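You operate a simulated robot arm through the tools that you are given. There is no shell and no other tool.

You run a simulated two-armed robot. Do the job below in one go: nothing can be reset, and whatever is moved stays where it is left.

JOB
Empty the peach tub into tin Lot 75 and close it.
Fine: lay the tin's lid on the narrow mat meanwhile and close with that same lid; the white tub goes back. Set down upright: what you pick out.

The check looks at the end state, three seconds after you hand in, the way a careful person would. Anything else that was tipped, shoved, dropped, spilled or broken makes it a failure. Lids that push on must go on centred and level and be pressed home; caps that screw on are set level and turned clockwise until they are tight.

ROBOT AND FRAMES
Two 7-joint arms with fingered hands on one trunk that stands fixed in place. Base frame: the origin is at the foot of the trunk, x ahead of it, y to its left, z up; the work surface is at about z = 840. Lengths are in mm, angles in degrees, forces in N, time in s.
The left shoulder is at [70, 166, 1168], the right one opposite. With the tool pointing down near the work surface each hand reaches from about 440 to 960 mm from the base axis, measured 20 degrees to its own side. Payload 4.1 kg a hand.
The TCP of each hand is the grasp point between the finger pads, 32 mm short of the fingertips. In the tool frame z runs along the fingers and y along their closing line. Largest opening 108 mm; the body of the gripper starts 38 mm behind the TCP. The gripper is a hand of 4 fingers: y runs from the thumb to the fingers, the wrist lies at [-16, -108, -186] in the tool frame, and closing takes about 1.5 s.
Orientation is that of the tool frame in the base frame, as a unit quaternion [x, y, z, w]. With the fingers straight down and the wrist toward the robot, the tool's x, y and z point along [0, 1, 0], [1, 0, 0] and [0, 0, -1] of the base frame.

CONTROLS
- The arms move only by the tool nudge_tool. It takes "left_rows", "right_rows" or both (then of equal length, played together; a hand with none holds still); each is one flat list of numbers, 6 for each row, row after row: the shift along the tool's x, y, z in mm, then the turn, a rotation vector about the tool's x, y, z in degrees. In form: [dx, dy, dz, wx, wy, wz, dx, dy, dz, wx, wy, wz, ...]. A call has 1 to 20 rows; each row is the pose to reach, as a shift and turn from the pose commanded when the call began, along the tool's axes at that moment. "left_hand" and "right_hand" are, for a hand that has rows, the opening, from 0 (shut) to 1 (fully open), set as the call begins (left out, the last holds). Each row takes 0.2 s and may step no farther than 50 mm and 8.6 degrees from the row before; otherwise, or with a gripper value out of range, the whole call is refused. Where a pose cannot be reached the arm comes as near as it can. A force on the tool above 90 N (or 10 N above the force at the start of the call, whichever is more), or a blocked arm, ends the call early, and 0.2 s more pass. Each finger travels about 45 mm/s and halts on what it meets, pressing with about 29 N; the grip force reading is that of the motor and also rises with nothing between the fingers. The clock runs only during rows and for 0.2 s after the last one: add rows that repeat a pose to give the fingers time. The reply holds the time, the measured pose of the TCP, the force on the tool along the base axes, the opening and the grip force, in the units named above and with some noise, with the torque about the TCP (base axes, N m) and any sound that the robot's microphone picked up, and new pictures: "show" is both (left out), scene, wrist or none (wrist: the cameras of the hands that moved).
- Cameras (640 x 400 px; columns grow to the right, rows downward): "scene" is now at [140, -4.4, 1401.9]; the picture's right is [-0.03, -1.00, 0.00], its down [-0.53, 0.02, -0.85] and it looks along [0.85, -0.03, -0.53] (base axes); focal length 328 px, centre (320, 200). "left" rides on the left gripper at [-64, -93, -131] in its tool frame; the picture's right is [-0.80, -0.28, 0.53], its down [0.55, -0.71, 0.45] and it looks along [0.25, 0.65, 0.72] (tool axes); focal length 247 px, centre (320, 200). "right" rides on the right gripper at [64, -93, -132] in its tool frame; the picture's right is [-0.80, 0.28, -0.53], its down [-0.55, -0.71, 0.45] and it looks along [-0.25, 0.65, 0.72] (tool axes); focal length 247 px, centre (320, 200). There is no depth. A picture from a camera that has moved, and an enlarged one, comes with that camera's place and axes in the base frame and with its lens.
- raise_lower(by): slides the trunk up (or, below 0, down) by that many mm; the arms and the scene camera ride with it, the base frame stays. It gives what a move gives, with no picture.
- set_fingers(index, middle, ring, thumb_bend, hand): sets how far each is bent, from 0 (flat) to 1 (curled in); at 0.3 the hand is open as for a grip, at 0.7 the pads meet at the TCP. One left out holds its place. A second passes; each finger stops where it meets its share of the squeeze, and holds until it gets a number again. A gripper value or a shape takes the hand back. It gives what a move gives, with no picture; readings hold the bend of each and the force on the fingers (four entries, about 0 where the hand has none), thumb and palm.
- hand_shape(shape, hand): the hand has 4 fingers and takes this shape, open, in about a second: jaw (thumb against the fingers, like two jaws); tri (thumb and two fingers); tip (a fingertip pinch); poke (one finger out to press); point (the index stretched); flat (the hand flat); cup (the hand cupped); fist (a fist). The gripper value then closes the fingers along that shape, each until it touches; the sizes above hold for jaw. It gives what a move gives, with no picture.
- pan_tilt(pan, tilt): turns the head with the scene camera to pan (to the left, within 86 degrees either way) and tilt (down, from -29 to 69), counted from straight ahead of the robot. It gives what a move gives, and a new picture of the scene camera.
- zoom(camera, box): a new picture of the part [left, top, right, bottom] of that camera's present view, enlarged. No time passes.
- job_done(): hands the job in; it is judged then, once.

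Places have to be worked out from the pictures, the camera data and where the tool is seen. Open the grippers and draw the arms clear of the work before you hand the job in, unless the task says otherwise.

The tools are called after "Emit:" by a JSON object that holds its "op" and its "data". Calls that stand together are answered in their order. nudge_tool: Moves the arms, as the interface text tells. Its arguments: {"type":"object","properties":{"left_rows":{"type":"array","items":{"type":"number"}},"left_hand":{"type":"number"},"right_rows":{"type":"array","items":{"type":"number"}},"right_hand":{"type":"number"},"show":{"type":"string","enum":["both","scene","wrist","none"]}},"required":[]} The other tools are called the same way: raise_lower (by) slides the trunk up or down; hand_shape (shape, hand) gives the hand a shape; set_fingers (index, middle, ring, thumb_bend, hand) moves the fingers one by one; pan_tilt (pan, tilt) turns the head that bears the scene camera; zoom (camera, box) takes an enlarged picture of a part of a camera's view; job_done () hands the job in.

At the start:

```text
time: 0.0
left_position: [660.6, 198.3, 1209.2]
left_orientation: [0.707, 0.708, 0.0, 0.0]
left_force: [0.4, 0.4, -0.5]
left_ft_torque: [-0.01, 0.0, -0.03]
left_width: 107.7
left_finger_force: 0.1
left_shape: jaw
left_bend: [0.3, 0.3, 0.3, 0.3]
left_finger forces: [0.0, 0.0, 0.0, 0.0, 0.0, 0.1]
right_position: [586.3, -296.6, 1239.0]
right_orientation: [0.707, 0.707, 0.0, 0.0]
right_force: [0.9, 0.7, 0.2]
right_ft_torque: [-0.03, 0.03, 0.01]
right_width: 107.5
right_finger_force: 0.0
right_shape: jaw
right_bend: [0.3, 0.3, 0.3, 0.3]
right_finger forces: [0.1, 0.0, 0.0, 0.1, 0.0, 0.0]
trunk travel left (down, up): [-675.0, 265.0]
head pan, tilt: [-1.8, 31.9]
```

scene: 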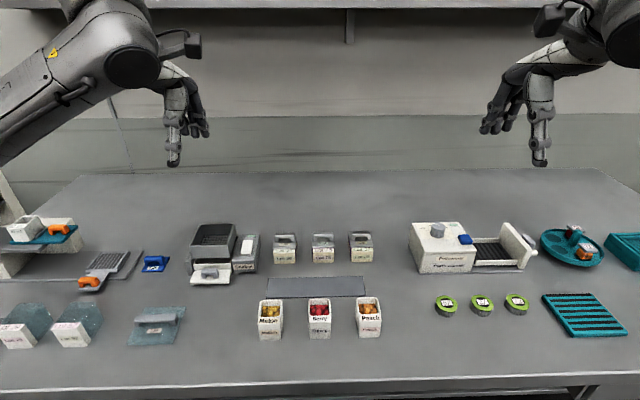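
right: 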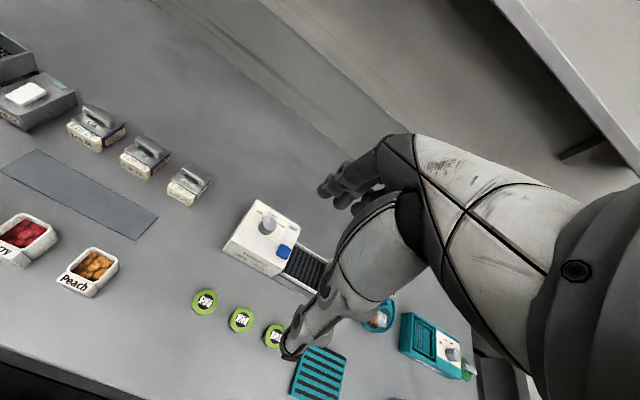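
left: 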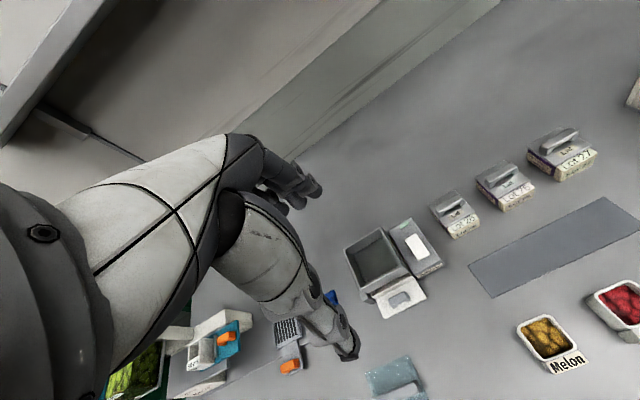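

The scene shows three tubs (Melon, Berry, Peach), a narrow mat, and three small tins with handles behind it. I'll zoom in to read labels and estimate geometry.

Emit:
{"op": "zoom", "data": {"camera": "scene", "box": [240, 220, 400, 320]}}

Emit:
{"op": "zoom", "data": {"camera": "scene", "box": [240, 270, 400, 350]}}

Emit:
{"op": "zoom", "data": {"camera": "left", "box": [420, 110, 640, 250]}}

Emit:
{"op": "zoom", "data": {"camera": "right", "box": [0, 80, 240, 310]}}

```text
4.00 times, centred on (320, 270) of scene
camera zoom: at [140.0, -4.4, 1401.9], right [-0.03, -1.0, 0.0], down [-0.53, 0.02, -0.85], along [0.85, -0.03, -0.53], focal length 1311 px, centre (320, -80)
```

zoom: 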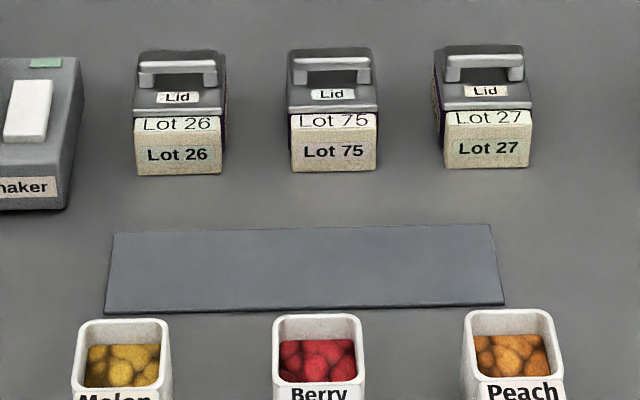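

```text
4.00 times, centred on (320, 310) of scene
camera zoom: at [140.0, -4.4, 1401.9], right [-0.03, -1.0, 0.0], down [-0.53, 0.02, -0.85], along [0.85, -0.03, -0.53], focal length 1311 px, centre (320, -240)
```

zoom: 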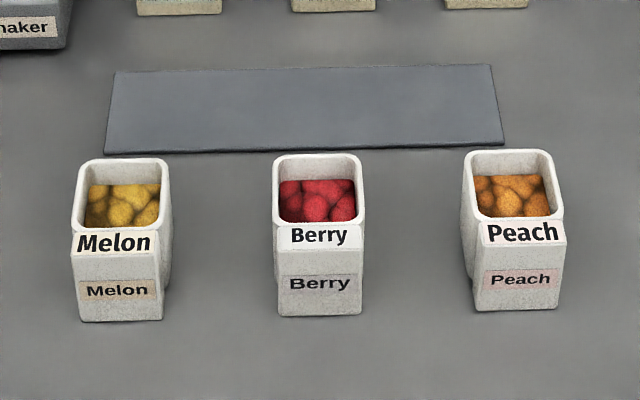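

```text
2.86 times, centred on (530, 180) of left
camera zoom: at [568.6, 135.1, 1338.9], right [-0.28, -0.8, -0.53], down [-0.71, 0.55, -0.45], along [0.65, 0.25, -0.72], focal length 706 px, centre (-280, 257)
```

zoom: 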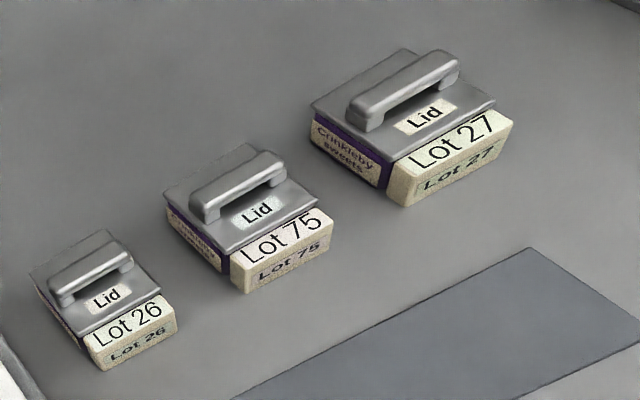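

```text
1.74 times, centred on (120, 195) of right
camera zoom: at [494.7, -231.6, 1369.0], right [0.28, -0.8, 0.53], down [-0.71, -0.55, -0.45], along [0.65, -0.25, -0.72], focal length 430 px, centre (668, 209)
```

zoom: 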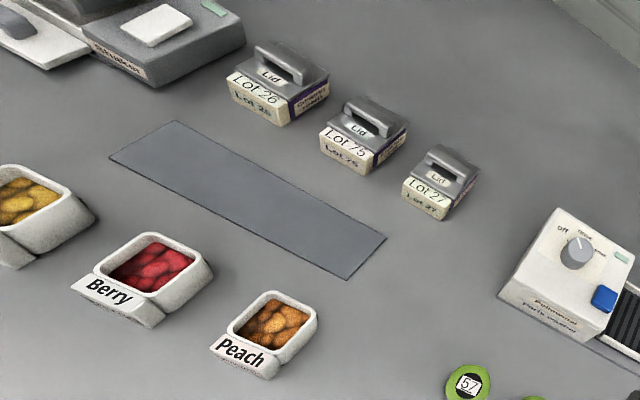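

Lot 75 is the middle tin, with a bar-handled lid, and Peach is the rightmost tub. I zoom on the hands, to see how the fingers are laid out, and on the tub and tin.

Emit:
{"op": "zoom", "data": {"camera": "scene", "box": [440, 0, 640, 180]}}

Emit:
{"op": "zoom", "data": {"camera": "scene", "box": [340, 285, 400, 345]}}

Emit:
{"op": "zoom", "data": {"camera": "scene", "box": [295, 225, 350, 270]}}

Emit:
{"op": "zoom", "data": {"camera": "right", "box": [40, 230, 140, 310]}}

```text
2.22 times, centred on (540, 90) of scene
camera zoom: at [140.0, -4.4, 1401.9], right [-0.03, -1.0, 0.0], down [-0.53, 0.02, -0.85], along [0.85, -0.03, -0.53], focal length 728 px, centre (-169, 444)
```

zoom: 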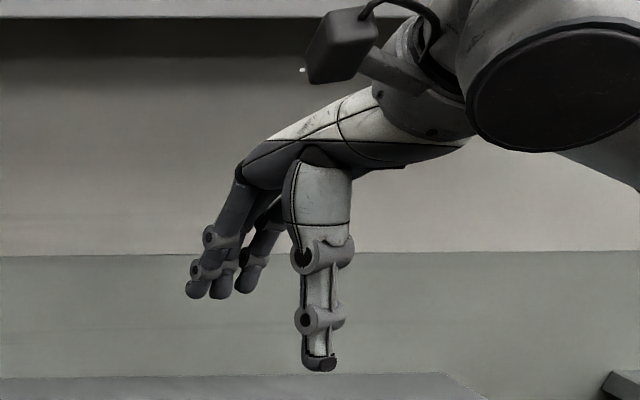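

```text
6.67 times, centred on (370, 315) of scene
camera zoom: at [140.0, -4.4, 1401.9], right [-0.03, -1.0, 0.0], down [-0.53, 0.02, -0.85], along [0.85, -0.03, -0.53], focal length 2185 px, centre (-13, -567)
```

zoom: 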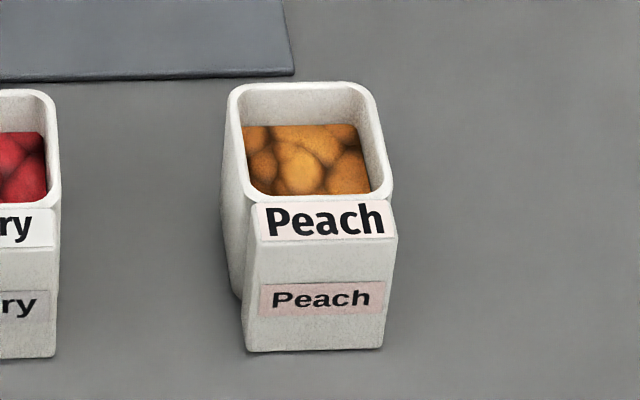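

```text
8.89 times, centred on (322, 248) of scene
camera zoom: at [140.0, -4.4, 1401.9], right [-0.03, -1.0, 0.0], down [-0.53, 0.02, -0.85], along [0.85, -0.03, -0.53], focal length 2913 px, centre (298, -222)
```

zoom: 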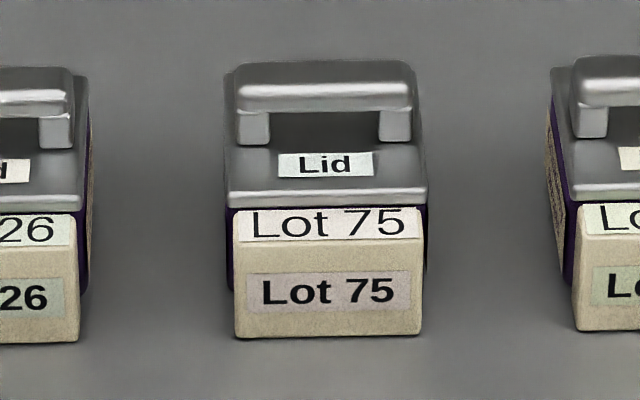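

```text
5.00 times, centred on (90, 270) of right
camera zoom: at [494.7, -231.6, 1369.0], right [0.28, -0.8, 0.53], down [-0.71, -0.55, -0.45], along [0.65, -0.25, -0.72], focal length 1235 px, centre (1470, -150)
```

zoom: 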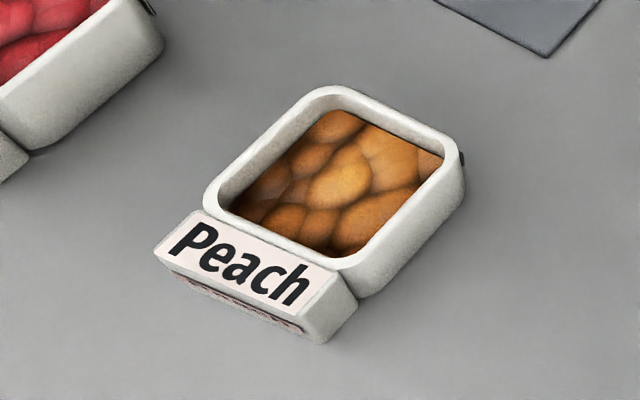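

The lid's bar runs along y at about (782, -32) with its top near z≈903. The peach tub is roughly 43 mm square and 56 mm tall, at about (562, -112). I bring the left hand high over Lot 75 for a closer look.

Emit:
{"op": "nudge_tool", "data": {"left_rows": [-30, 16, 15, 0, 0, 0, -60, 32, 30, 0, 0, 0, -90, 48, 45, 0, 0, 0, -120, 64, 60, 0, 0, 0, -150, 80, 75, 0, 0, 0, -180, 95, 90, 0, 0, 0, -210, 105, 110, 0, 0, 0, -231, 115, 135, 0, 0, 0, -231, 121, 160, 0, 0, 0, -231, 121, 160, 0, 0, 0], "left_hand": 1.0}}

```text
time: 2.2
left_position: [781.4, -32.5, 1048.7]
left_orientation: [0.706, 0.708, 0.0, 0.0]
left_force: [-0.2, -1.1, 0.6]
left_ft_torque: [0.03, -0.01, -0.02]
left_width: 107.8
left_finger_force: 0.1
left_shape: jaw
left_bend: [0.3, 0.3, 0.3, 0.3]
left_finger forces: [0.0, 0.0, 0.0, 0.0, 0.0, 0.0]
right_position: [585.4, -296.9, 1238.8]
right_orientation: [0.707, 0.707, 0.0, 0.0]
right_force: [0.7, 0.5, 0.0]
right_ft_torque: [-0.04, 0.04, -0.02]
right_width: 107.6
right_finger_force: 0.0
right_shape: jaw
right_bend: [0.3, 0.3, 0.3, 0.3]
right_finger forces: [0.0, 0.0, 0.0, 0.0, 0.0, 0.1]
trunk travel left (down, up): [-675.0, 265.0]
head pan, tilt: [-1.8, 31.9]
camera scene: at [139.6, -4.6, 1402.0], right [-0.03, -1.0, 0.0], down [-0.53, 0.02, -0.85], along [0.85, -0.03, -0.53], focal length 328 px, centre (320, 200)
camera left: at [689.3, -96.5, 1178.5], right [-0.28, -0.8, -0.53], down [-0.71, 0.55, -0.45], along [0.65, 0.25, -0.72], focal length 247 px, centre (320, 200)
```

scene: 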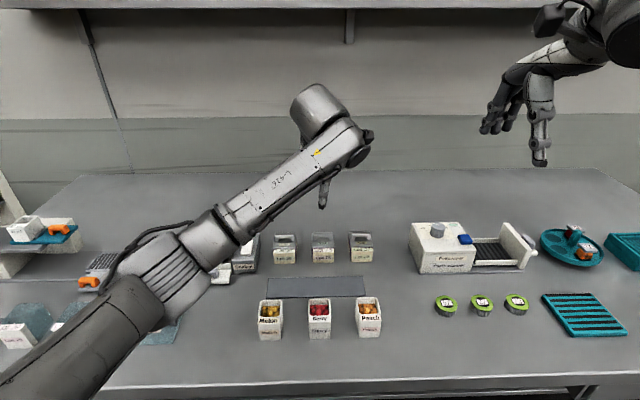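
left: 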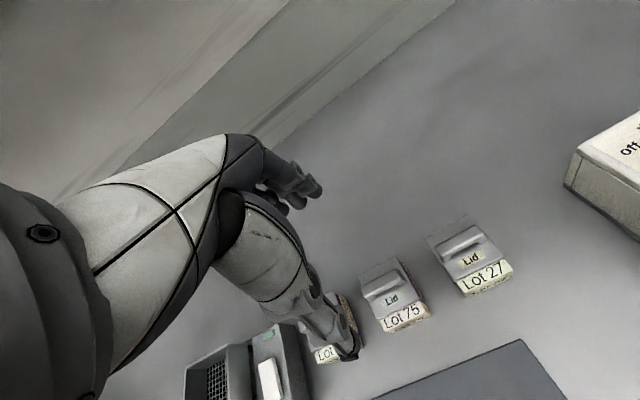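

The reach is fine. I zoom into the left wrist view to measure the lid and bar more precisely.

Emit:
{"op": "zoom", "data": {"camera": "left", "box": [340, 240, 460, 340]}}

Emit:
{"op": "zoom", "data": {"camera": "scene", "box": [295, 225, 350, 270]}}

Emit:
{"op": "zoom", "data": {"camera": "left", "box": [200, 120, 380, 380]}}

```text
4.00 times, centred on (400, 290) of left
camera zoom: at [689.3, -96.5, 1178.5], right [-0.28, -0.8, -0.53], down [-0.71, 0.55, -0.45], along [0.65, 0.25, -0.72], focal length 988 px, centre (0, -160)
```

zoom: 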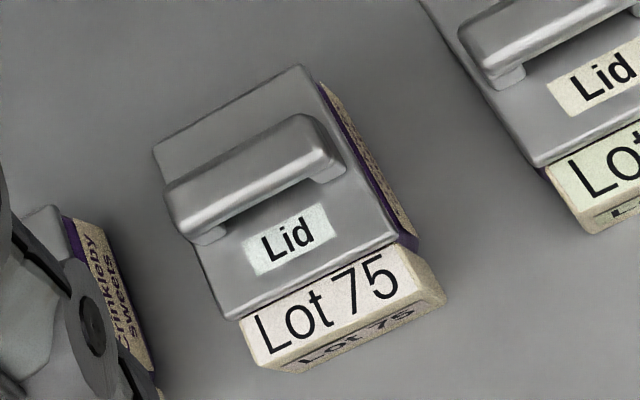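

```text
8.89 times, centred on (322, 248) of scene
camera zoom: at [139.6, -4.6, 1402.0], right [-0.03, -1.0, 0.0], down [-0.53, 0.02, -0.85], along [0.85, -0.03, -0.53], focal length 2913 px, centre (298, -222)
```

zoom: 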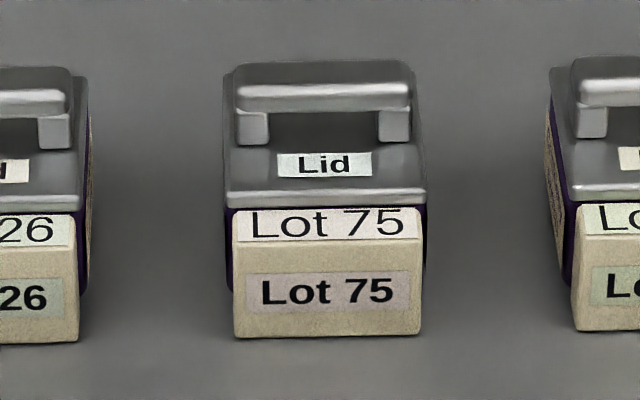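

```text
1.54 times, centred on (290, 250) of left
camera zoom: at [689.3, -96.5, 1178.5], right [-0.28, -0.8, -0.53], down [-0.71, 0.55, -0.45], along [0.65, 0.25, -0.72], focal length 380 px, centre (366, 123)
```

zoom: 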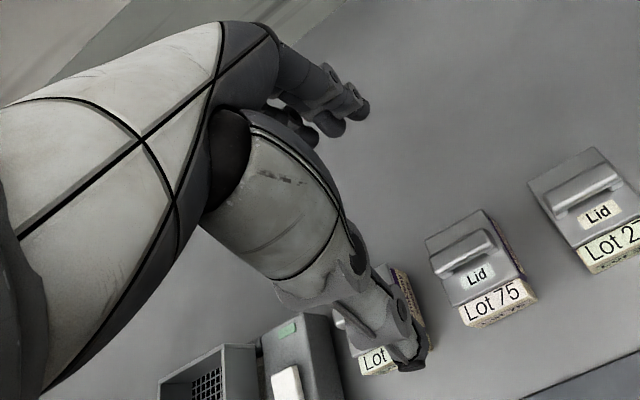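

The lid is centred at about (782.5, -31.3) with its top plate at z≈885 and the bar running 885–903. I lower the left hand over the bar in the default orientation, stopping just above the lid plate.

Emit:
{"op": "nudge_tool", "data": {"left_rows": [0, 1, 30, 0, 0, 0, 0, 1, 60, 0, 0, 0, 0, 1, 85, 0, 0, 0, 0, 1, 105, 0, 0, 0, 0, 1, 118, 0, 0, 0, 0, 1, 118, 0, 0, 0], "left_hand": 0.7}}

```text
time: 3.6
left_position: [784.0, -31.1, 930.6]
left_orientation: [0.707, 0.707, 0.001, 0.0]
left_force: [0.7, 0.8, -0.8]
left_ft_torque: [0.01, 0.0, 0.0]
left_width: 75.5
left_finger_force: 0.1
left_shape: jaw
left_bend: [0.27, 0.37, 0.35, 0.61]
left_finger forces: [0.1, 0.0, 0.0, 0.1, 0.0, 0.0]
right_position: [587.2, -297.4, 1238.0]
right_orientation: [0.707, 0.707, 0.0, 0.0]
right_force: [0.4, 0.3, -0.7]
right_ft_torque: [0.04, 0.02, 0.01]
right_width: 107.8
right_finger_force: 0.1
right_shape: jaw
right_bend: [0.3, 0.3, 0.3, 0.3]
right_finger forces: [0.0, 0.1, 0.1, 0.0, 0.0, 0.1]
trunk travel left (down, up): [-675.0, 265.0]
head pan, tilt: [-1.8, 31.9]
camera scene: at [140.1, -4.4, 1401.9], right [-0.03, -1.0, 0.0], down [-0.53, 0.02, -0.85], along [0.85, -0.03, -0.53], focal length 328 px, centre (320, 200)
camera left: at [691.1, -95.7, 1060.2], right [-0.28, -0.8, -0.53], down [-0.71, 0.55, -0.45], along [0.65, 0.25, -0.72], focal length 247 px, centre (320, 200)
```

scene: 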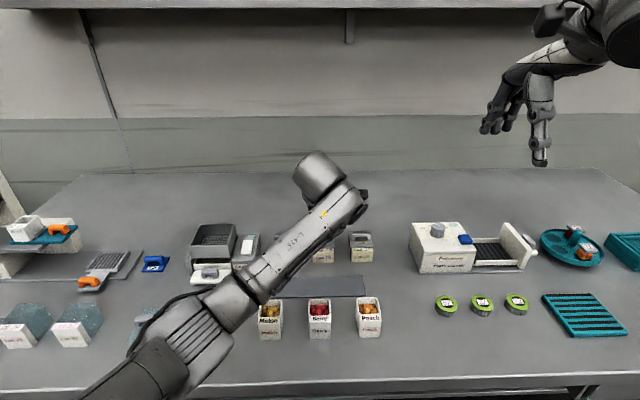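
left: 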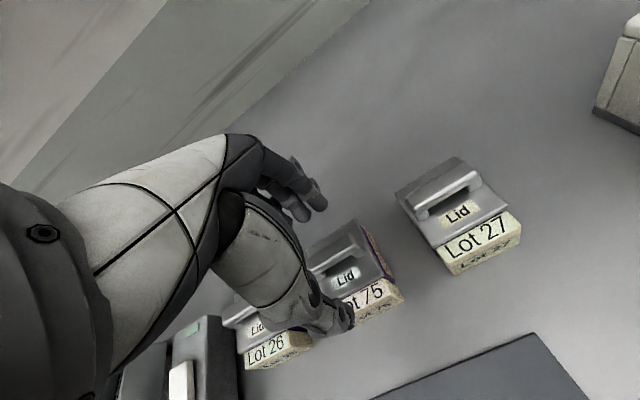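

The hand is above the tin with the fingers straddling the bar. I check the finger placement from both wrist cameras before going lower.

Emit:
{"op": "zoom", "data": {"camera": "left", "box": [220, 140, 420, 350]}}

Emit:
{"op": "zoom", "data": {"camera": "right", "box": [60, 60, 240, 220]}}

```text
1.90 times, centred on (320, 245) of left
camera zoom: at [691.1, -95.7, 1060.2], right [-0.28, -0.8, -0.53], down [-0.71, 0.55, -0.45], along [0.65, 0.25, -0.72], focal length 470 px, centre (320, 114)
```

zoom: 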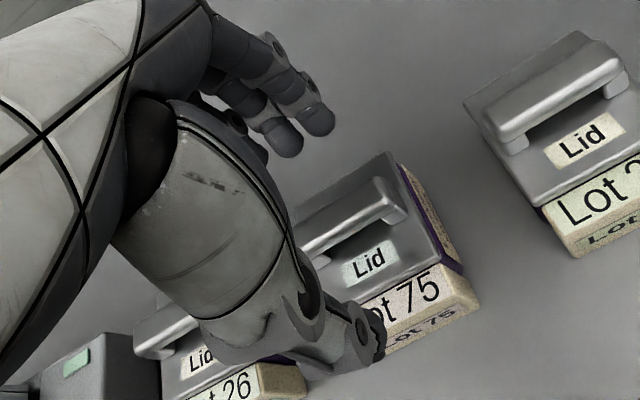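

```text
2.50 times, centred on (150, 140) of right
camera zoom: at [494.7, -231.6, 1369.1], right [0.28, -0.8, 0.53], down [-0.71, -0.55, -0.45], along [0.65, -0.25, -0.72], focal length 617 px, centre (745, 350)
```

zoom: 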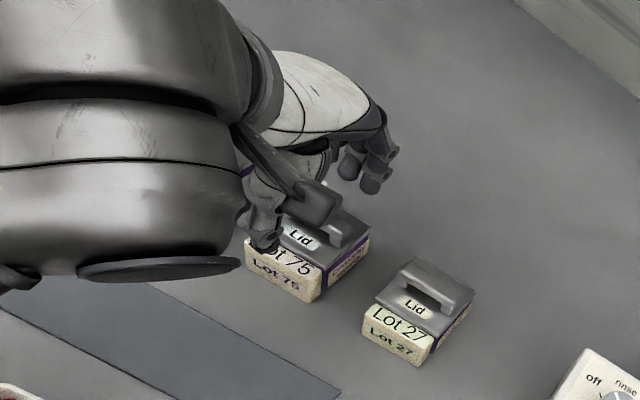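

Thumb and fingers straddle the bar nicely in x. I lower about 9 mm more so the tips sit just above the lid plate, then close on the bar.

Emit:
{"op": "nudge_tool", "data": {"left_rows": [0, -1, 5, 0, 0, 0, 0, -1, 9, 0, 0, 0, 0, -1, 9, 0, 0, 0], "left_hand": 0.45}}

Emit:
{"op": "zoom", "data": {"camera": "left", "box": [220, 140, 420, 350]}}

Emit:
{"op": "zoom", "data": {"camera": "right", "box": [100, 90, 220, 190]}}

```text
time: 4.4
left_position: [781.8, -33.5, 922.3]
left_orientation: [0.707, 0.707, 0.0, -0.001]
left_force: [-0.1, -0.5, 0.2]
left_ft_torque: [0.01, 0.0, -0.01]
left_width: 48.7
left_finger_force: 0.1
left_shape: jaw
left_bend: [0.74, 0.47, 0.44, 0.72]
left_finger forces: [0.1, 0.1, 0.1, 0.0, 0.0, 0.0]
right_position: [587.5, -297.3, 1238.3]
right_orientation: [0.707, 0.707, 0.0, 0.0]
right_force: [0.1, -0.2, 0.6]
right_ft_torque: [-0.01, -0.03, 0.02]
right_width: 107.8
right_finger_force: 0.1
right_shape: jaw
right_bend: [0.3, 0.3, 0.3, 0.3]
right_finger forces: [0.0, 0.0, 0.0, 0.0, 0.0, 0.1]
trunk travel left (down, up): [-675.0, 265.0]
head pan, tilt: [-1.8, 31.9]
camera scene: at [140.0, -4.4, 1401.9], right [-0.03, -1.0, 0.0], down [-0.53, 0.02, -0.85], along [0.85, -0.03, -0.53], focal length 328 px, centre (320, 200)
camera left: at [689.8, -96.2, 1051.8], right [-0.28, -0.8, -0.53], down [-0.71, 0.55, -0.45], along [0.65, 0.25, -0.72], focal length 247 px, centre (320, 200)
```

scene: 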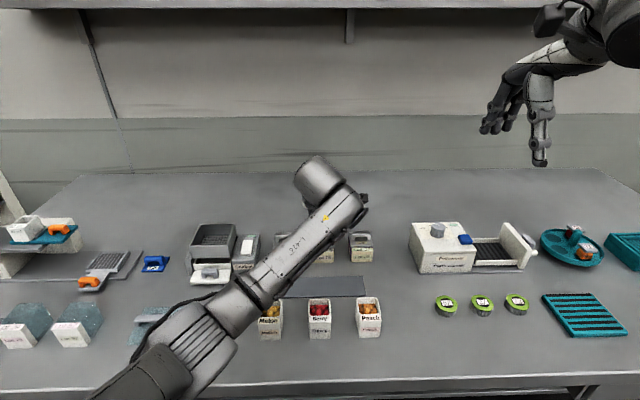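
left: 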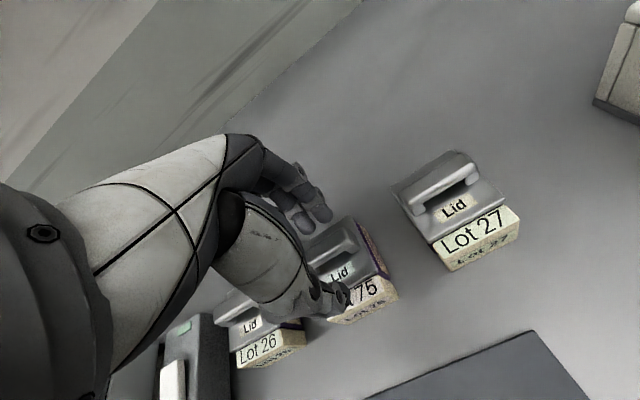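

```text
1.90 times, centred on (320, 245) of left
camera zoom: at [689.8, -96.2, 1051.8], right [-0.28, -0.8, -0.53], down [-0.71, 0.55, -0.45], along [0.65, 0.25, -0.72], focal length 470 px, centre (320, 114)
```

zoom: 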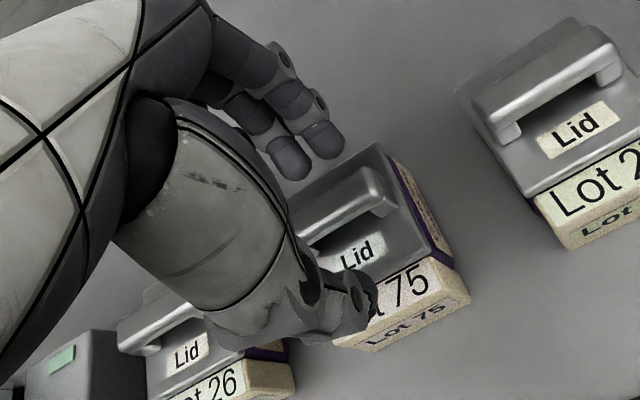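

```text
4.00 times, centred on (160, 140) of right
camera zoom: at [494.7, -231.6, 1369.0], right [0.28, -0.8, 0.53], down [-0.71, -0.55, -0.45], along [0.65, -0.25, -0.72], focal length 988 px, centre (960, 440)
```

zoom: 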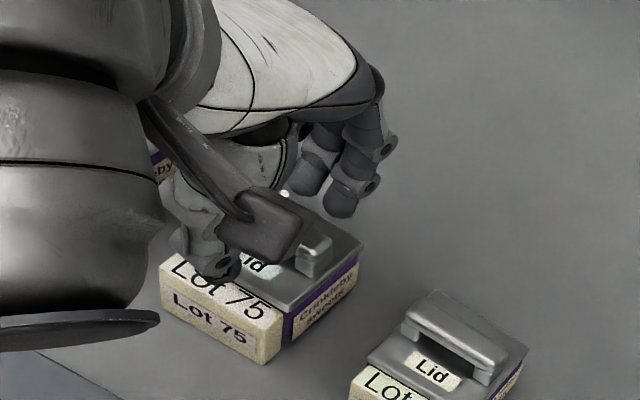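

Fingers and thumb are just above the lid plate on both sides of the bar. I close now to grip the bar, holding pose while the fingers travel.

Emit:
{"op": "nudge_tool", "data": {"left_rows": [0, 0, 0, 0, 0, 0, 0, 0, 0, 0, 0, 0, 0, 0, 0, 0, 0, 0, 0, 0, 0, 0, 0, 0, 0, 0, 0, 0, 0, 0, 0, 0, 0, 0, 0, 0], "left_hand": 0.0}}

Emit:
{"op": "zoom", "data": {"camera": "left", "box": [220, 140, 420, 350]}}

Emit:
{"op": "zoom", "data": {"camera": "right", "box": [100, 90, 220, 190]}}

```text
time: 5.8
left_position: [781.8, -31.2, 922.5]
left_orientation: [0.706, 0.708, -0.001, 0.0]
left_force: [0.4, -0.3, -0.2]
left_ft_torque: [0.0, -0.01, 0.01]
left_width: 10.2
left_finger_force: 28.5
left_shape: jaw
left_bend: [0.72, 0.65, 0.66, 0.73]
left_finger forces: [15.0, 7.8, 3.5, 0.1, 26.3, 0.1]
right_position: [587.6, -296.4, 1237.7]
right_orientation: [0.707, 0.708, 0.0, 0.001]
right_force: [0.5, 0.2, 1.1]
right_ft_torque: [0.01, -0.01, 0.01]
right_width: 107.7
right_finger_force: 0.1
right_shape: jaw
right_bend: [0.3, 0.3, 0.3, 0.3]
right_finger forces: [0.0, 0.0, 0.0, 0.1, 0.0, 0.1]
trunk travel left (down, up): [-675.0, 265.0]
head pan, tilt: [-1.8, 31.9]
camera scene: at [140.1, -4.5, 1401.9], right [-0.03, -1.0, 0.0], down [-0.53, 0.02, -0.85], along [0.85, -0.03, -0.53], focal length 328 px, centre (320, 200)
camera left: at [689.9, -96.2, 1051.7], right [-0.28, -0.8, -0.53], down [-0.71, 0.55, -0.45], along [0.65, 0.25, -0.72], focal length 247 px, centre (320, 200)
```

scene: 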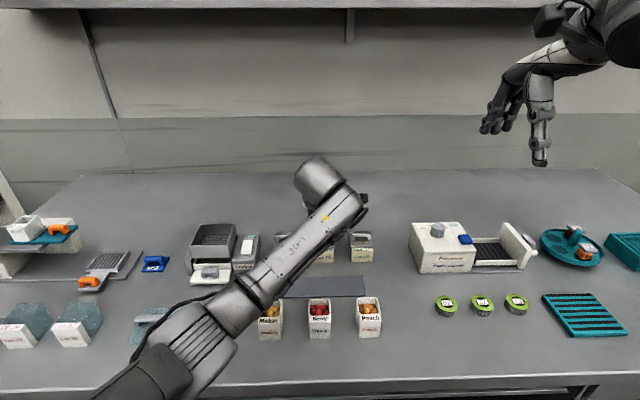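
left: 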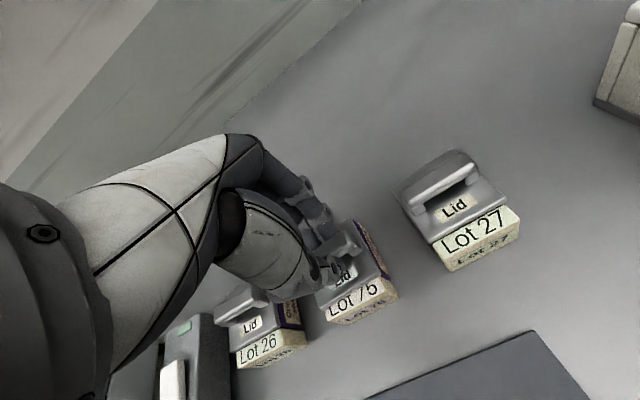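

```text
1.90 times, centred on (320, 245) of left
camera zoom: at [689.9, -96.2, 1051.7], right [-0.28, -0.8, -0.53], down [-0.71, 0.55, -0.45], along [0.65, 0.25, -0.72], focal length 470 px, centre (320, 114)
```

zoom: 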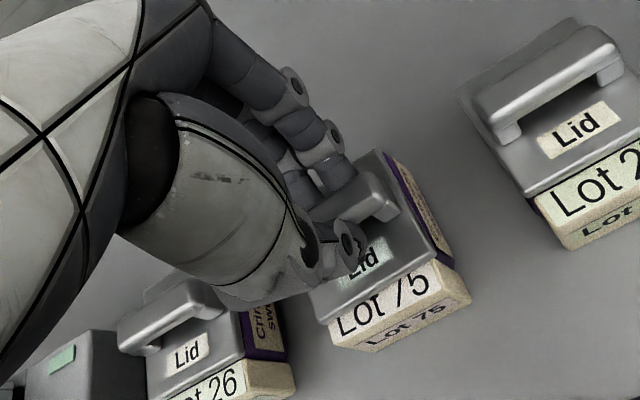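

```text
4.00 times, centred on (160, 140) of right
camera zoom: at [494.8, -231.7, 1369.0], right [0.28, -0.8, 0.53], down [-0.71, -0.55, -0.45], along [0.65, -0.25, -0.72], focal length 988 px, centre (960, 440)
```

zoom: 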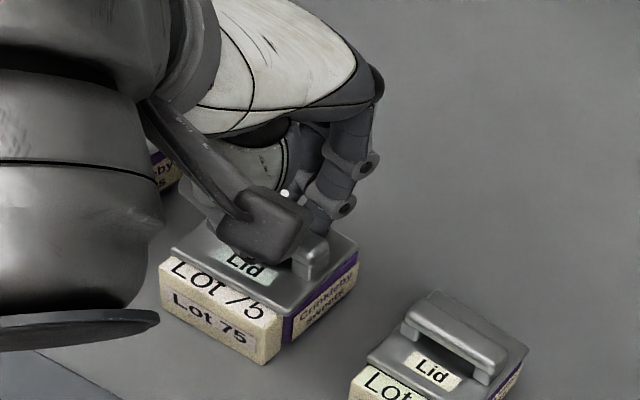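

The bar is gripped firmly (fingers about 26 N against the thumb). I lift gently a few millimetres to feel whether the lid comes free or drags the tin along.

Emit:
{"op": "nudge_tool", "data": {"left_rows": [0, 0, -1, 0, 0, 0, 0, 0, -2, 0, 0, 0, 0, 0, -4, 0, 0, 0, 0, 0, -4, 0, 0, 0]}}

Emit:
{"op": "zoom", "data": {"camera": "left", "box": [280, 190, 420, 340]}}

Emit:
{"op": "zoom", "data": {"camera": "right", "box": [100, 90, 220, 190]}}

```text
time: 6.8
left_position: [782.2, -33.2, 925.2]
left_orientation: [0.707, 0.707, 0.001, 0.0]
left_force: [-0.5, -0.4, -0.9]
left_ft_torque: [0.0, 0.01, 0.02]
left_width: 10.0
left_finger_force: 28.9
left_shape: jaw
left_bend: [0.72, 0.65, 0.66, 0.73]
left_finger forces: [15.1, 7.7, 3.5, 0.1, 26.2, 0.0]
right_position: [588.1, -296.5, 1238.5]
right_orientation: [0.707, 0.707, 0.001, 0.0]
right_force: [-0.3, 0.2, -0.2]
right_ft_torque: [0.01, 0.0, -0.01]
right_width: 107.8
right_finger_force: 0.0
right_shape: jaw
right_bend: [0.3, 0.3, 0.3, 0.3]
right_finger forces: [0.1, 0.0, 0.0, 0.1, 0.0, 0.1]
trunk travel left (down, up): [-675.0, 265.0]
head pan, tilt: [-1.8, 31.9]
camera scene: at [140.1, -4.4, 1401.9], right [-0.03, -1.0, 0.0], down [-0.53, 0.02, -0.85], along [0.85, -0.03, -0.53], focal length 328 px, centre (320, 200)
camera left: at [689.9, -96.1, 1055.8], right [-0.28, -0.8, -0.53], down [-0.71, 0.55, -0.45], along [0.65, 0.25, -0.72], focal length 247 px, centre (320, 200)
```

scene: 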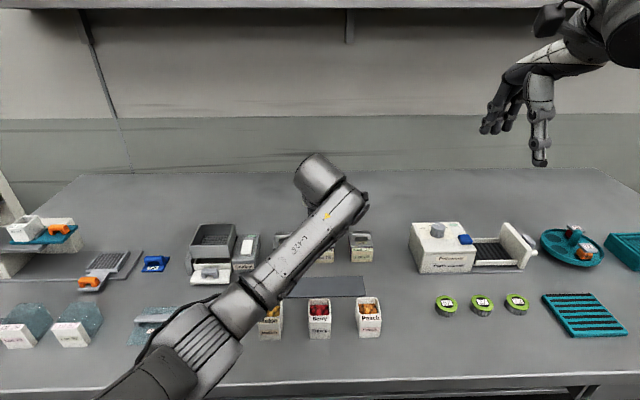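
left: 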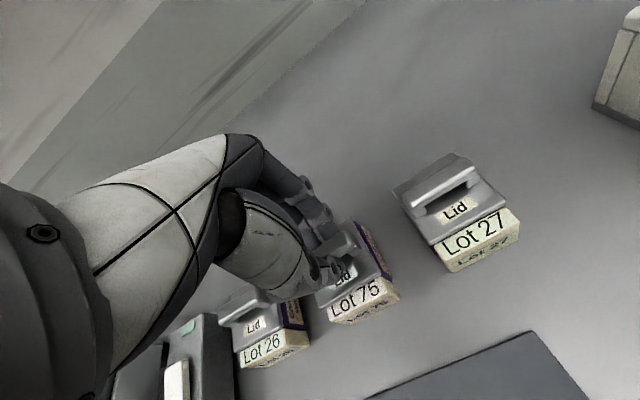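

```text
2.67 times, centred on (350, 265) of left
camera zoom: at [689.9, -96.1, 1055.8], right [-0.28, -0.8, -0.53], down [-0.71, 0.55, -0.45], along [0.65, 0.25, -0.72], focal length 659 px, centre (240, 27)
```

zoom: 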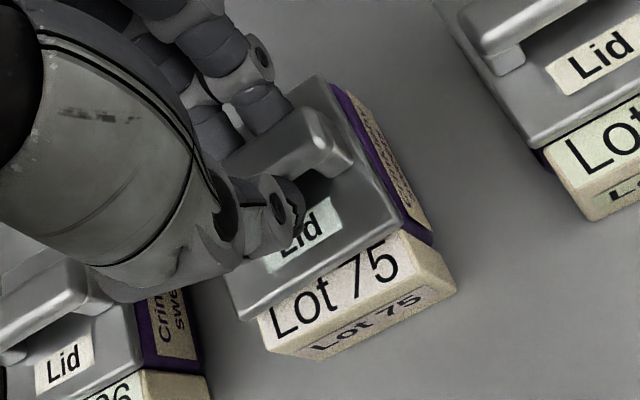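

```text
4.00 times, centred on (160, 140) of right
camera zoom: at [494.8, -231.6, 1369.0], right [0.28, -0.8, 0.53], down [-0.71, -0.55, -0.45], along [0.65, -0.25, -0.72], focal length 988 px, centre (960, 440)
```

zoom: 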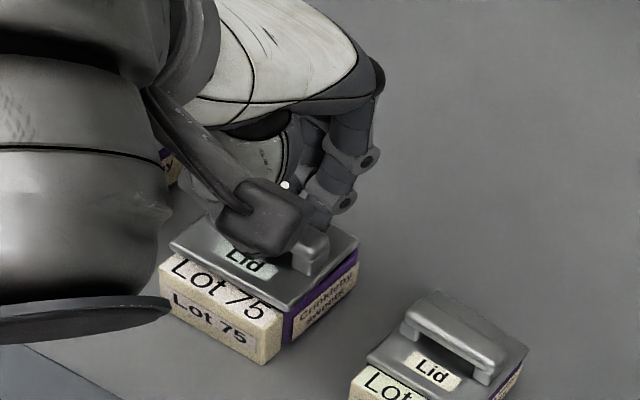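

The force stays near zero, and the tin base hasn't moved while the lid rises. I lift further and look again.

Emit:
{"op": "nudge_tool", "data": {"left_rows": [0, 0, -4, 0, 0, 0, 0, 0, -8, 0, 0, 0, 0, 0, -14, 0, 0, 0, 0, 0, -20, 0, 0, 0, 0, 0, -20, 0, 0, 0]}}

Emit:
{"op": "zoom", "data": {"camera": "left", "box": [280, 190, 420, 340]}}

Emit:
{"op": "zoom", "data": {"camera": "right", "box": [100, 90, 220, 190]}}

```text
time: 8.0
left_position: [782.2, -32.6, 945.0]
left_orientation: [0.706, 0.708, 0.0, 0.0]
left_force: [-0.2, 0.6, 0.7]
left_ft_torque: [-0.06, -0.02, 0.0]
left_width: 10.1
left_finger_force: 28.3
left_shape: jaw
left_bend: [0.72, 0.65, 0.66, 0.73]
left_finger forces: [15.1, 7.6, 3.5, 0.1, 26.3, 0.0]
right_position: [586.9, -298.5, 1238.4]
right_orientation: [0.707, 0.707, 0.001, 0.001]
right_force: [0.6, 0.0, 0.2]
right_ft_torque: [-0.01, -0.01, -0.02]
right_width: 107.7
right_finger_force: 0.0
right_shape: jaw
right_bend: [0.3, 0.3, 0.3, 0.3]
right_finger forces: [0.0, 0.0, 0.1, 0.0, 0.0, 0.1]
trunk travel left (down, up): [-675.0, 265.0]
head pan, tilt: [-1.8, 31.9]
camera scene: at [140.2, -4.4, 1401.9], right [-0.03, -1.0, 0.0], down [-0.53, 0.02, -0.85], along [0.85, -0.03, -0.53], focal length 328 px, centre (320, 200)
camera left: at [689.8, -95.8, 1075.8], right [-0.28, -0.8, -0.53], down [-0.71, 0.55, -0.45], along [0.65, 0.25, -0.72], focal length 247 px, centre (320, 200)
```

scene: 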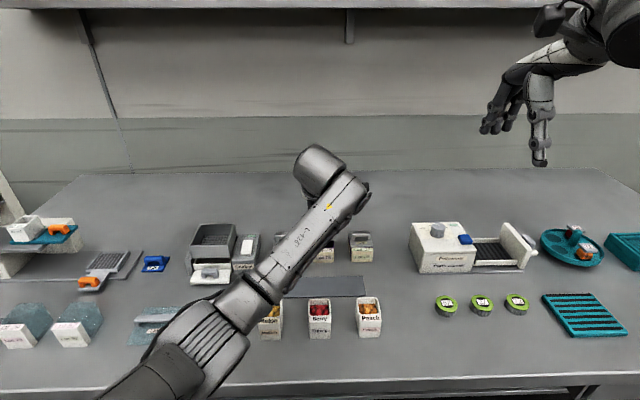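
left: 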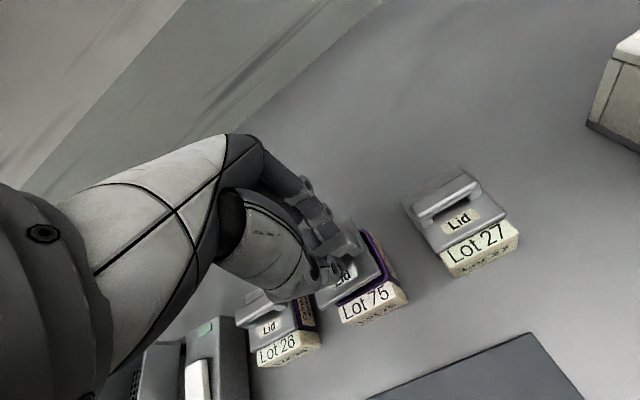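

```text
2.67 times, centred on (350, 265) of left
camera zoom: at [689.8, -95.8, 1075.8], right [-0.28, -0.8, -0.53], down [-0.71, 0.55, -0.45], along [0.65, 0.25, -0.72], focal length 659 px, centre (240, 27)
```

zoom: 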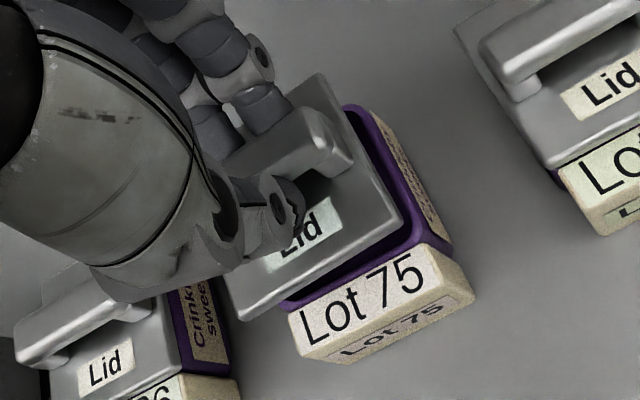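

```text
4.00 times, centred on (160, 140) of right
camera zoom: at [494.9, -231.6, 1369.0], right [0.28, -0.8, 0.53], down [-0.71, -0.55, -0.45], along [0.65, -0.25, -0.72], focal length 988 px, centre (960, 440)
```

zoom: 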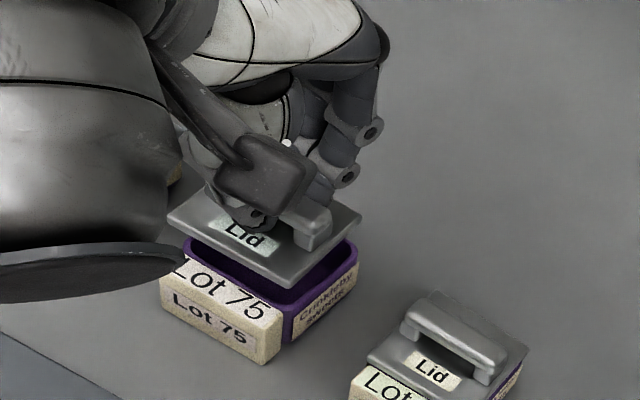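

The lid is off, level, and the purple tin stayed put. I carry the lid up and over the left part of the mat, about (668, 45), and look before lowering.

Emit:
{"op": "nudge_tool", "data": {"left_rows": [0, 0, -15, 0, 0, 0, 0, 0, -30, 0, 0, 0, 10, -15, -30, 0, 0, 0, 25, -40, -30, 0, 0, 0, 42, -65, -30, 0, 0, 0, 58, -90, -30, 0, 0, 0, 72, -108, -30, 0, 0, 0, 77, -114, -20, 0, 0, 0, 77, -114, -10, 0, 0, 0, 77, -114, -10, 0, 0, 0]}}

Emit:
{"op": "zoom", "data": {"camera": "scene", "box": [240, 220, 400, 320]}}

Emit:
{"op": "zoom", "data": {"camera": "right", "box": [0, 80, 240, 310]}}

Emit:
{"op": "zoom", "data": {"camera": "left", "box": [240, 180, 480, 400]}}

```text
time: 10.2
left_position: [668.0, 45.4, 956.4]
left_orientation: [0.706, 0.708, 0.0, 0.001]
left_force: [0.1, 0.4, 0.3]
left_ft_torque: [-0.01, 0.03, -0.03]
left_width: 10.1
left_finger_force: 29.4
left_shape: jaw
left_bend: [0.72, 0.65, 0.66, 0.73]
left_finger forces: [15.2, 7.7, 3.5, 0.0, 26.3, 0.1]
right_position: [586.3, -297.0, 1238.0]
right_orientation: [0.706, 0.708, 0.001, 0.0]
right_force: [-0.6, 0.4, -0.1]
right_ft_torque: [0.01, 0.02, -0.02]
right_width: 107.7
right_finger_force: 0.0
right_shape: jaw
right_bend: [0.3, 0.3, 0.3, 0.3]
right_finger forces: [0.0, 0.1, 0.1, 0.1, 0.0, 0.0]
trunk travel left (down, up): [-675.0, 265.0]
head pan, tilt: [-1.8, 31.9]
camera scene: at [140.0, -4.5, 1401.9], right [-0.03, -1.0, 0.0], down [-0.53, 0.02, -0.85], along [0.85, -0.03, -0.53], focal length 328 px, centre (320, 200)
camera left: at [575.3, -18.9, 1086.0], right [-0.28, -0.8, -0.53], down [-0.71, 0.55, -0.45], along [0.65, 0.25, -0.72], focal length 247 px, centre (320, 200)
```

scene: 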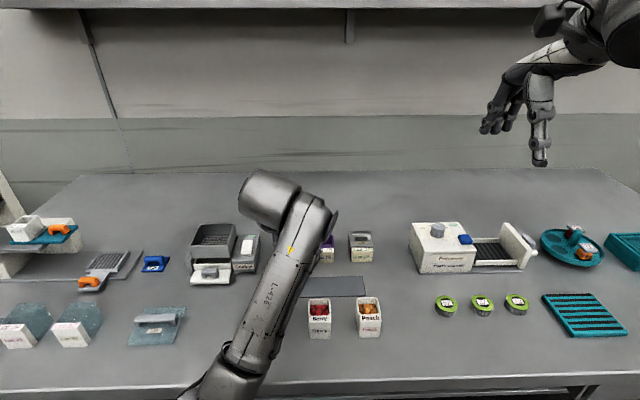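
left: 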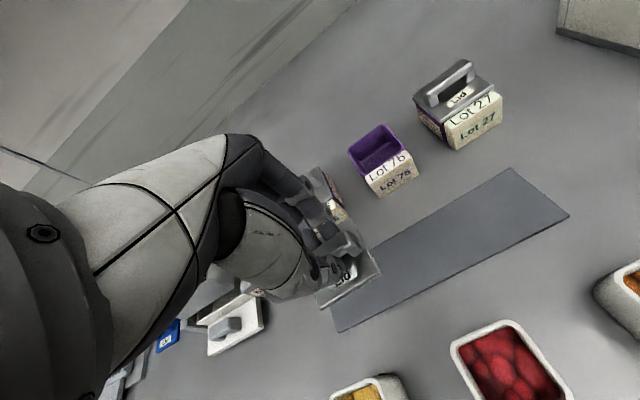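

```text
4.00 times, centred on (320, 270) of scene
camera zoom: at [140.0, -4.5, 1401.9], right [-0.03, -1.0, 0.0], down [-0.53, 0.02, -0.85], along [0.85, -0.03, -0.53], focal length 1311 px, centre (320, -80)
```

zoom: 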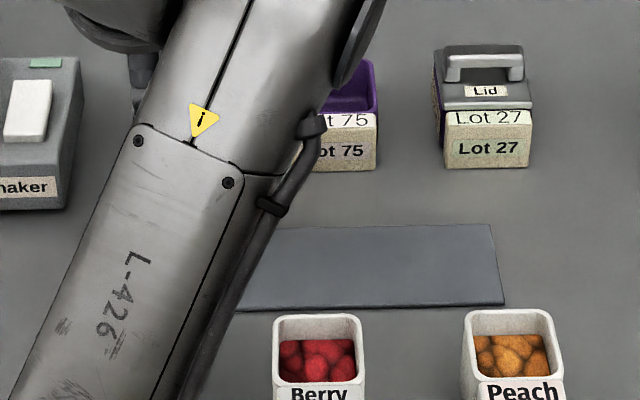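

```text
1.74 times, centred on (120, 195) of right
camera zoom: at [494.7, -231.6, 1369.0], right [0.28, -0.8, 0.53], down [-0.71, -0.55, -0.45], along [0.65, -0.25, -0.72], focal length 430 px, centre (668, 209)
```

zoom: 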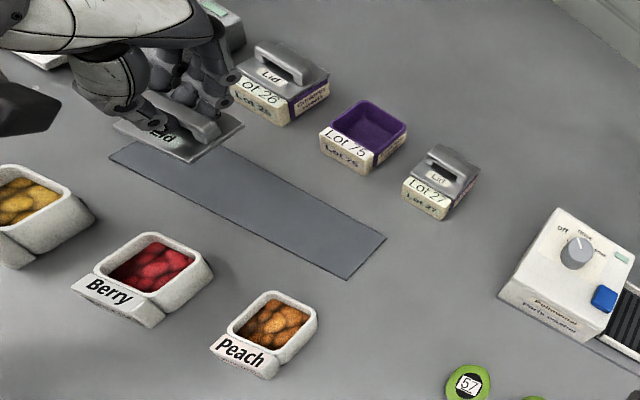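

```text
1.82 times, centred on (360, 290) of left
camera zoom: at [575.3, -18.9, 1086.0], right [-0.28, -0.8, -0.53], down [-0.71, 0.55, -0.45], along [0.65, 0.25, -0.72], focal length 449 px, centre (247, 36)
```

zoom: 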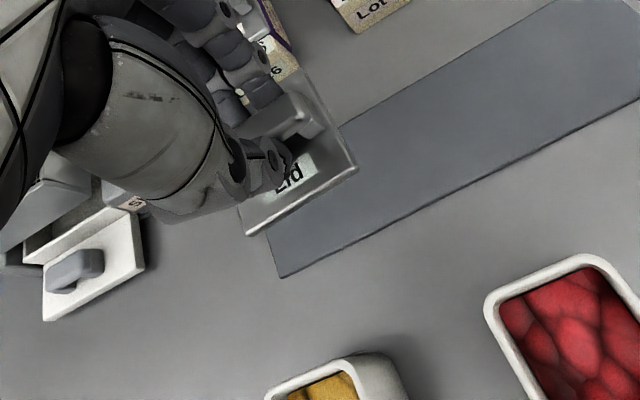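

The tin is open and purple inside. The lid is about over the mat, whose centre line I put at x≈666–668. I lower to about 20 mm above it and check the lid edges against the mat edges.

Emit:
{"op": "nudge_tool", "data": {"left_rows": [0, 0, 15, 0, 0, 0, 0, 0, 30, 0, 0, 0, 0, 0, 45, 0, 0, 0, 0, 0, 50, 0, 0, 0, 0, 0, 50, 0, 0, 0]}}

Emit:
{"op": "zoom", "data": {"camera": "left", "box": [260, 200, 420, 360]}}

Emit:
{"op": "zoom", "data": {"camera": "right", "box": [20, 90, 140, 190]}}

```text
time: 11.4
left_position: [667.7, 44.6, 906.6]
left_orientation: [0.707, 0.707, 0.0, 0.0]
left_force: [0.0, -0.7, 0.0]
left_ft_torque: [-0.01, 0.04, -0.01]
left_width: 10.3
left_finger_force: 29.2
left_shape: jaw
left_bend: [0.72, 0.65, 0.66, 0.73]
left_finger forces: [15.2, 7.7, 3.4, 0.0, 26.4, 0.1]
right_position: [586.4, -296.8, 1238.2]
right_orientation: [0.707, 0.707, 0.0, 0.0]
right_force: [0.7, 1.0, -0.1]
right_ft_torque: [0.01, 0.0, 0.0]
right_width: 107.8
right_finger_force: 0.0
right_shape: jaw
right_bend: [0.3, 0.3, 0.3, 0.3]
right_finger forces: [0.0, 0.0, 0.0, 0.0, 0.0, 0.0]
trunk travel left (down, up): [-675.0, 265.0]
head pan, tilt: [-1.8, 31.9]
camera scene: at [140.1, -4.4, 1401.9], right [-0.03, -1.0, 0.0], down [-0.53, 0.02, -0.85], along [0.85, -0.03, -0.53], focal length 328 px, centre (320, 200)
camera left: at [575.1, -19.0, 1035.3], right [-0.28, -0.8, -0.53], down [-0.71, 0.55, -0.45], along [0.65, 0.25, -0.72], focal length 247 px, centre (320, 200)
```

scene: 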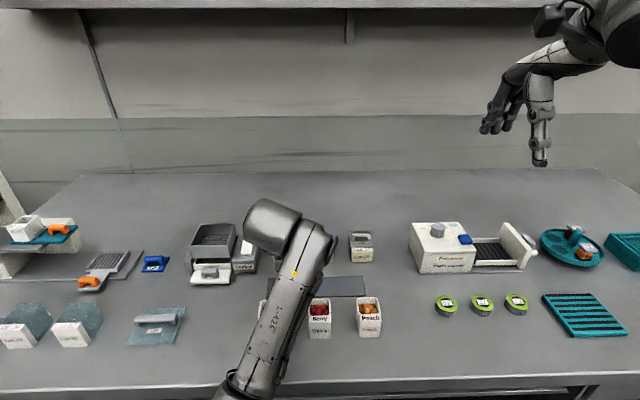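
left: 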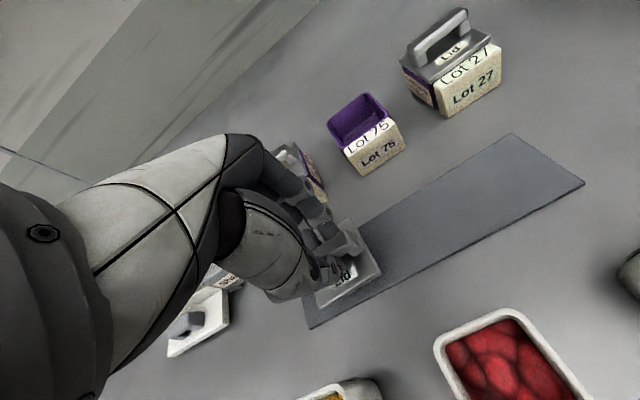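

```text
2.50 times, centred on (340, 280) of left
camera zoom: at [575.1, -19.0, 1035.3], right [-0.28, -0.8, -0.53], down [-0.71, 0.55, -0.45], along [0.65, 0.25, -0.72], focal length 617 px, centre (270, 0)
```

zoom: 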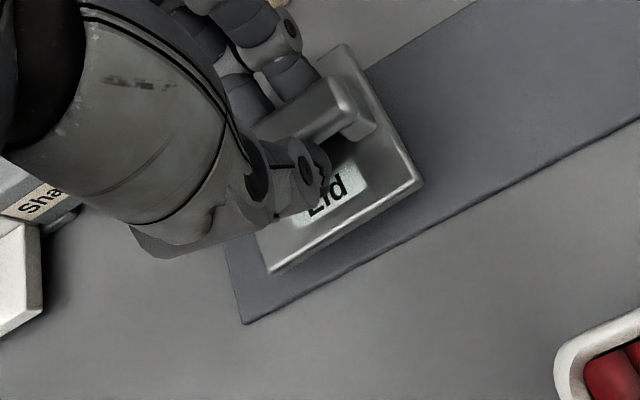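

```text
4.00 times, centred on (80, 140) of right
camera zoom: at [494.7, -231.6, 1369.0], right [0.28, -0.8, 0.53], down [-0.71, -0.55, -0.45], along [0.65, -0.25, -0.72], focal length 988 px, centre (1280, 440)
```

zoom: 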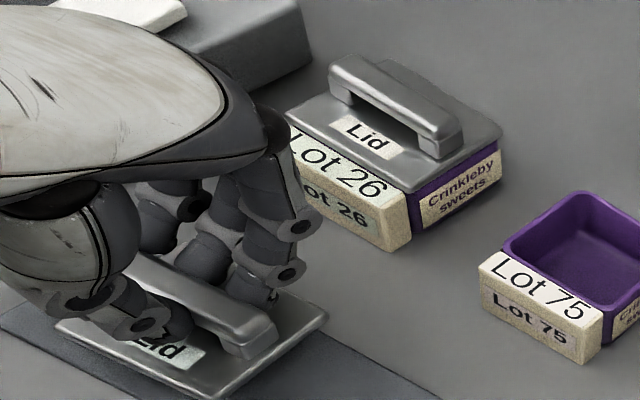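

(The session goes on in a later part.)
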